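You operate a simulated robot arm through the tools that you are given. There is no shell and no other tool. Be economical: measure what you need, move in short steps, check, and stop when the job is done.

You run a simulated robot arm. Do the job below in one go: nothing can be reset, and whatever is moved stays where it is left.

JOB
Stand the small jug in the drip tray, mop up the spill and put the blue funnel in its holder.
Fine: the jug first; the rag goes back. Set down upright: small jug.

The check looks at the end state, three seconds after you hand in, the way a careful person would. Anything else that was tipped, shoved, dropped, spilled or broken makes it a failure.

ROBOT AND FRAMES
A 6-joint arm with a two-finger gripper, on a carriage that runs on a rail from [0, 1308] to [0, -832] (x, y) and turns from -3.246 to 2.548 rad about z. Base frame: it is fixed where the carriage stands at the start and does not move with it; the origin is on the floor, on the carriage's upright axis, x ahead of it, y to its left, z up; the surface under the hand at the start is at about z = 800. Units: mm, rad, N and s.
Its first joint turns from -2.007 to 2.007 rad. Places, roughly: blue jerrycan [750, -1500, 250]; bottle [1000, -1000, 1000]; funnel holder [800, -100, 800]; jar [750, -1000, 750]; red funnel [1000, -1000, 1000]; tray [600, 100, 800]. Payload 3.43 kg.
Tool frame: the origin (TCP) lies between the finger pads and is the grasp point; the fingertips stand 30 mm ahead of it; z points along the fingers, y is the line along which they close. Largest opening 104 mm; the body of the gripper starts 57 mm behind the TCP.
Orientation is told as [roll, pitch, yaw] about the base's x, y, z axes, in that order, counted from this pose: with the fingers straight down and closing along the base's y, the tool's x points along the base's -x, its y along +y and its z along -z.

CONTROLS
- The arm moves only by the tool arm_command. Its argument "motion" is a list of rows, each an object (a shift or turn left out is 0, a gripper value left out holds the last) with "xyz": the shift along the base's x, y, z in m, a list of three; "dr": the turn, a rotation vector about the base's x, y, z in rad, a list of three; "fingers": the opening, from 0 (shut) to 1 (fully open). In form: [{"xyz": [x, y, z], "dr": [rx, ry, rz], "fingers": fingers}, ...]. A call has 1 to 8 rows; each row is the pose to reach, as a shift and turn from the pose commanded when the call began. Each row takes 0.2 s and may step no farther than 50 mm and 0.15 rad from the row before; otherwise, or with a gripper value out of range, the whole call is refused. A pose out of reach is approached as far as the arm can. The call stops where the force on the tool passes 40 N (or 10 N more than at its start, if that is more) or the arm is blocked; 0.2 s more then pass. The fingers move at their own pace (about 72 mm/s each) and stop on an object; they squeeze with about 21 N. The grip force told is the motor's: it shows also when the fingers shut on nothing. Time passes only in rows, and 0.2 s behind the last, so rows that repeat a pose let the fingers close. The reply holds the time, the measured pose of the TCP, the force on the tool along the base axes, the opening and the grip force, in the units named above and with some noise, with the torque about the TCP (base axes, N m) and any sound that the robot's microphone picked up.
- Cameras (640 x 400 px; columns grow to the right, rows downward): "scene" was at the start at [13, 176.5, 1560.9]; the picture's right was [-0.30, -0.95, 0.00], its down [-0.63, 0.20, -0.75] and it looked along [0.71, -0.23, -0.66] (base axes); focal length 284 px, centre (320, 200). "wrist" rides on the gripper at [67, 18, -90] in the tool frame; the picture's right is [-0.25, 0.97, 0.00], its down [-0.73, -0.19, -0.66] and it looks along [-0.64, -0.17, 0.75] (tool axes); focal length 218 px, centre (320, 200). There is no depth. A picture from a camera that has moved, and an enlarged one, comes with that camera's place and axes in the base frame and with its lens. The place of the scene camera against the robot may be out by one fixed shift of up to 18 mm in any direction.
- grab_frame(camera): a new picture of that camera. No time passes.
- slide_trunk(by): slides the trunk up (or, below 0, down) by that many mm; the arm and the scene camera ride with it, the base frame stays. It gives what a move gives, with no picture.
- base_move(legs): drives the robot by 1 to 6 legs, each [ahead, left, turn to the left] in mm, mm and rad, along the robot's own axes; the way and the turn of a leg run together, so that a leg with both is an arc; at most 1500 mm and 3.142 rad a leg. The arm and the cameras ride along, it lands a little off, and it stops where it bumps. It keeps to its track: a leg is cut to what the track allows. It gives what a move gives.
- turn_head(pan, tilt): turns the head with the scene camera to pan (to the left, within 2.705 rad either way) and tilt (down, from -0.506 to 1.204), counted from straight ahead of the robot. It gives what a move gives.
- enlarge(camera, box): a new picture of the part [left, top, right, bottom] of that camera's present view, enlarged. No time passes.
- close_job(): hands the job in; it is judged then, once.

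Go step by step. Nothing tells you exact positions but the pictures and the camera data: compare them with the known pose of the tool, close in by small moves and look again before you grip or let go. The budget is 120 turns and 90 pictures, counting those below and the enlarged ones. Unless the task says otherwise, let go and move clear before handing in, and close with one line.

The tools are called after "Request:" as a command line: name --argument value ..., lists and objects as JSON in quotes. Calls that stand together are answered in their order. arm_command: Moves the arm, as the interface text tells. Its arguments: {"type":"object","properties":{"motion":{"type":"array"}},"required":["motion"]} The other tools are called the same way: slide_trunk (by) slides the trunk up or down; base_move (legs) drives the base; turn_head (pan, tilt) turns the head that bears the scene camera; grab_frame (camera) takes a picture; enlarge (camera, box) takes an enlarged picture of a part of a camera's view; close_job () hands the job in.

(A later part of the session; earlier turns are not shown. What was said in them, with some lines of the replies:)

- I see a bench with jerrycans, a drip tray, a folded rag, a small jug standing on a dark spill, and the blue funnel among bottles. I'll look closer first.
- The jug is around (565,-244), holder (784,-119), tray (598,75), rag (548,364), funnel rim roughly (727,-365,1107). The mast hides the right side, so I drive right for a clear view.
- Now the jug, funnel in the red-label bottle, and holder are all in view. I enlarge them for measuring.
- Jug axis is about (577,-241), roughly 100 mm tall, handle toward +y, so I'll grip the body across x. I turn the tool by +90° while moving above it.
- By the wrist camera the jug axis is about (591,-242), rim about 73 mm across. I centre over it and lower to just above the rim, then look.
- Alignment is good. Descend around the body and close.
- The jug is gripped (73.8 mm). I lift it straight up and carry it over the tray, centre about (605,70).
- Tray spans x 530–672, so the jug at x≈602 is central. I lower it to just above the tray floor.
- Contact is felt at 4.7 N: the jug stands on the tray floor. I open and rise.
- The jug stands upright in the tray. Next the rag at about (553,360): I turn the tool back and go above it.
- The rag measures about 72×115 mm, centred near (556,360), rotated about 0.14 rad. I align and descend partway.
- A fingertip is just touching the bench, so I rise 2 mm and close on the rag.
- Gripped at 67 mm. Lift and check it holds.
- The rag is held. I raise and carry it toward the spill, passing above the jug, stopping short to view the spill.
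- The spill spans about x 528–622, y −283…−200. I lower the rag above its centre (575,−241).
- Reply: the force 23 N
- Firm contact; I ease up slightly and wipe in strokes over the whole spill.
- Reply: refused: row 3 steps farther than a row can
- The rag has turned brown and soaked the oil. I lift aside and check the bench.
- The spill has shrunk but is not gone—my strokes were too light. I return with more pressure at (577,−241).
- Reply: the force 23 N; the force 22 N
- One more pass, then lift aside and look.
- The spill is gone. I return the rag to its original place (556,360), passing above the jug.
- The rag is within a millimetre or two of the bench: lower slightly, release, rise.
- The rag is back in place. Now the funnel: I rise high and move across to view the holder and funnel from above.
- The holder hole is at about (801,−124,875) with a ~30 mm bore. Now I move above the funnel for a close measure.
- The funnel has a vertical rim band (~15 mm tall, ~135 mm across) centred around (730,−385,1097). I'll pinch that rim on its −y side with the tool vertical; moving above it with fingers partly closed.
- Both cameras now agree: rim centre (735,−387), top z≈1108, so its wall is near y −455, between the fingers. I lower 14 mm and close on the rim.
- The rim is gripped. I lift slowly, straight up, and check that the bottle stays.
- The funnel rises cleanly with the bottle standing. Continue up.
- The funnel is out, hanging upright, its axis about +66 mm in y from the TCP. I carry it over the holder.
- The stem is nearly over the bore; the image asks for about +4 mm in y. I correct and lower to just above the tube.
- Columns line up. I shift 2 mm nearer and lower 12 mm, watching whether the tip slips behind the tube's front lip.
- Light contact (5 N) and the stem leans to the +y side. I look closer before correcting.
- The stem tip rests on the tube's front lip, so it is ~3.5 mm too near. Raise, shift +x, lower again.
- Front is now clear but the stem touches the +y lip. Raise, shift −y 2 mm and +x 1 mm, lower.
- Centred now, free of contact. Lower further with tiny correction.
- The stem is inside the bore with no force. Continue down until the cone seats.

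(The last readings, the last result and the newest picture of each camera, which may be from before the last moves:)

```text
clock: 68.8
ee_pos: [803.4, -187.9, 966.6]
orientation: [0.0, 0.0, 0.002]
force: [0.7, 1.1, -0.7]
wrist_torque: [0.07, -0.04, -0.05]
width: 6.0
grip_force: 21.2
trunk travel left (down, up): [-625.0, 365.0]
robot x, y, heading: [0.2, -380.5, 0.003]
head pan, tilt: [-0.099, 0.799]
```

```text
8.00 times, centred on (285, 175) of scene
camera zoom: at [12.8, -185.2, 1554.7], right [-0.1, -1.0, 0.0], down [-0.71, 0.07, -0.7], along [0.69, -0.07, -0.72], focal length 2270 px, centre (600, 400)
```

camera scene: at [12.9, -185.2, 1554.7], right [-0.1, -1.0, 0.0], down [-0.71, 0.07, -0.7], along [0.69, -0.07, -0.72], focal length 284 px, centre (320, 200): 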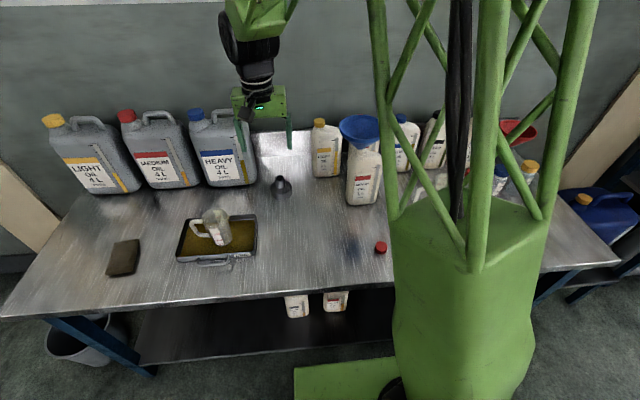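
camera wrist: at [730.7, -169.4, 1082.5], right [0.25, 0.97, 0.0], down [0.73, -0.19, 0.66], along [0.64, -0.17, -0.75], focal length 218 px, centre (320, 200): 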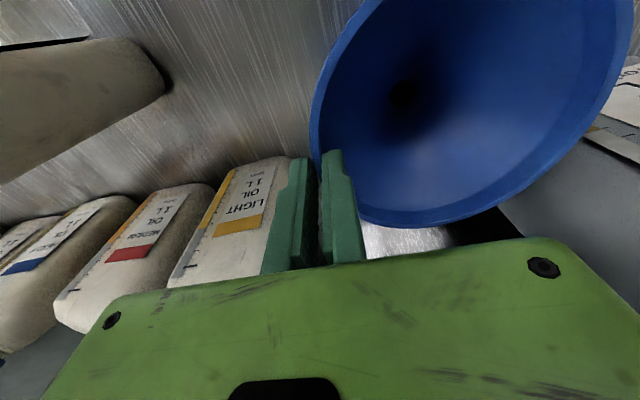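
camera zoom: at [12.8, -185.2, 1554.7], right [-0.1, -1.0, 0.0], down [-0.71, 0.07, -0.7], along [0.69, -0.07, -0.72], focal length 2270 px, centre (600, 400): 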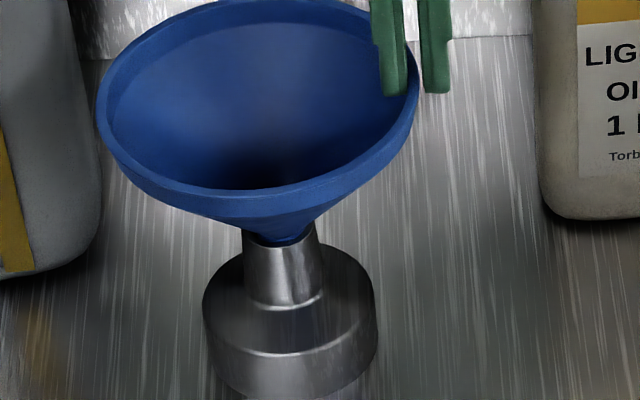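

Request:
arm_command --motion '[{"xyz": [0, 0, -0.001]}, {"xyz": [0, 0, -0.002]}]'

```text
clock: 69.4
ee_pos: [803.3, -187.6, 964.7]
orientation: [0.0, 0.001, 0.002]
force: [1.1, 1.0, 1.4]
wrist_torque: [0.09, -0.1, -0.09]
width: 6.4
grip_force: 21.2
trunk travel left (down, up): [-625.0, 365.0]
robot x, y, heading: [-1.4, -377.5, 0.007]
head pan, tilt: [-0.099, 0.799]
```

Request:
arm_command --motion '[{"xyz": [0, 0, -0.001]}, {"xyz": [0, 0, -0.0015]}]'

Request:
enlarge --camera "scene" --box '[255, 150, 315, 200]'

```text
clock: 70.0
ee_pos: [802.8, -188.8, 961.7]
orientation: [0.001, 0.001, -0.001]
force: [2.8, -1.4, 6.8]
wrist_torque: [0.2, -0.14, -0.15]
width: 6.1
grip_force: 21.1
trunk travel left (down, up): [-625.0, 365.0]
robot x, y, heading: [-1.8, -379.0, 0.004]
head pan, tilt: [-0.099, 0.799]
```

```text
8.00 times, centred on (285, 175) of scene
camera zoom: at [12.6, -185.5, 1554.8], right [-0.1, -1.0, 0.0], down [-0.71, 0.07, -0.7], along [0.69, -0.07, -0.72], focal length 2270 px, centre (600, 400)
```

zoom: 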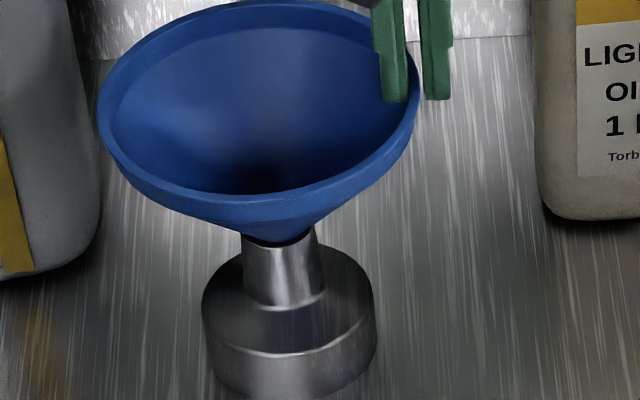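

The cone is seated (6.8 N up). Release gently and rise straight up.

Request:
arm_command --motion '[{"fingers": 0.15}, {"fingers": 0.3}, {"fingers": 0.4}, {"fingers": 0.4}]'

Request:
enlarge --camera "scene" --box '[250, 130, 330, 200]'

```text
clock: 71.0
ee_pos: [803.0, -188.7, 962.1]
orientation: [0.001, 0.0, 0.001]
force: [0.7, -0.4, -0.2]
wrist_torque: [-0.03, 0.01, -0.02]
width: 41.4
grip_force: 0.1
trunk travel left (down, up): [-625.0, 365.0]
robot x, y, heading: [-1.6, -379.7, 0.004]
head pan, tilt: [-0.099, 0.799]
```

```text
5.71 times, centred on (290, 165) of scene
camera zoom: at [12.7, -185.2, 1554.7], right [-0.1, -1.0, 0.0], down [-0.71, 0.07, -0.7], along [0.69, -0.07, -0.72], focal length 1621 px, centre (491, 400)
```

zoom: 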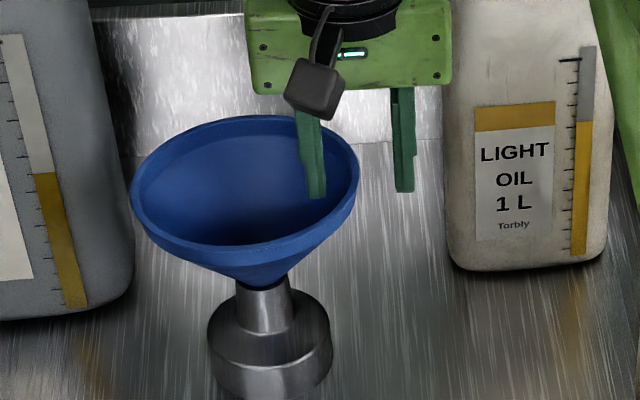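

The funnel sits in its holder. I rise clear and check the whole scene.

Request:
arm_command --motion '[{"xyz": [0, 0, 0.03]}, {"xyz": [0, 0, 0.07]}, {"xyz": [0, 0, 0.115]}, {"xyz": [0, 0, 0.16]}, {"xyz": [-0.02, 0, 0.2]}, {"xyz": [-0.05, 0, 0.23]}, {"xyz": [-0.09, 0, 0.25]}]'

Request:
grab_frame --camera "scene"

Request:
enlarge --camera "scene" --box '[170, 100, 410, 270]'

Request:
grab_frame --camera "wrist"

```text
clock: 72.6
ee_pos: [713.6, -188.4, 1212.4]
orientation: [0.0, -0.001, -0.001]
force: [0.4, 0.5, -1.0]
wrist_torque: [-0.01, 0.03, -0.04]
width: 41.8
grip_force: 0.1
trunk travel left (down, up): [-625.0, 365.0]
robot x, y, heading: [0.1, -377.3, 0.006]
head pan, tilt: [-0.099, 0.799]
```

```text
14 pictures are left
camera scene: at [13.4, -185.3, 1554.7], right [-0.1, -1.0, 0.0], down [-0.71, 0.07, -0.7], along [0.69, -0.07, -0.72], focal length 284 px, centre (320, 200)
```

scene: 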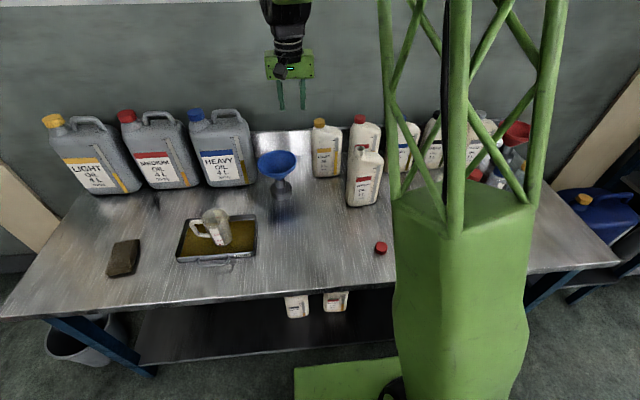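

```text
2.35 times, centred on (290, 185) of scene
camera zoom: at [13.4, -185.3, 1554.7], right [-0.1, -1.0, 0.0], down [-0.71, 0.07, -0.7], along [0.69, -0.07, -0.72], focal length 668 px, centre (391, 235)
```

zoom: 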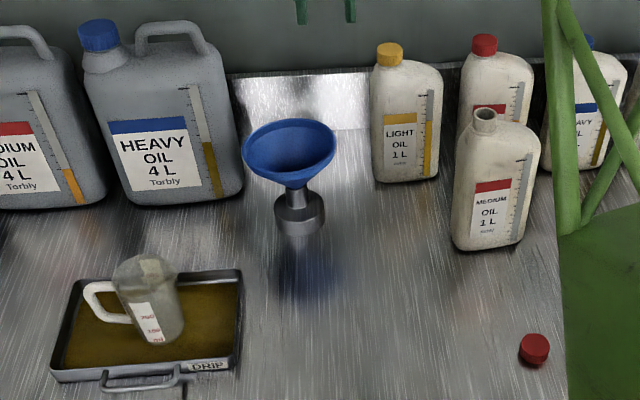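

```text
12 pictures are left
camera wrist: at [646.0, -170.6, 1301.8], right [0.25, 0.97, 0.0], down [0.73, -0.19, 0.66], along [0.64, -0.17, -0.75], focal length 218 px, centre (320, 200)
```

wrist: 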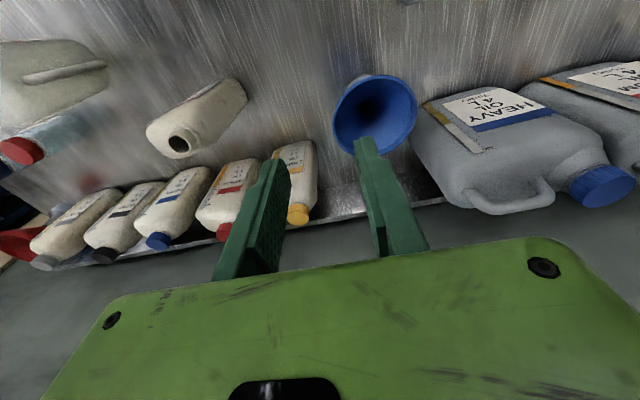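

The jug stands upright in the tray, the bench is dry, the rag is back, the funnel sits in its holder, and the bottles are in place. I'm handing the job in.

Request:
close_job

```text
The job is handed in.
```

The small jug is standing upright in the drip tray, the spill is mopped up with the rag put back where it was, and the blue funnel is seated in its holder. The last pictures showed nothing else tipped or noticeably moved.
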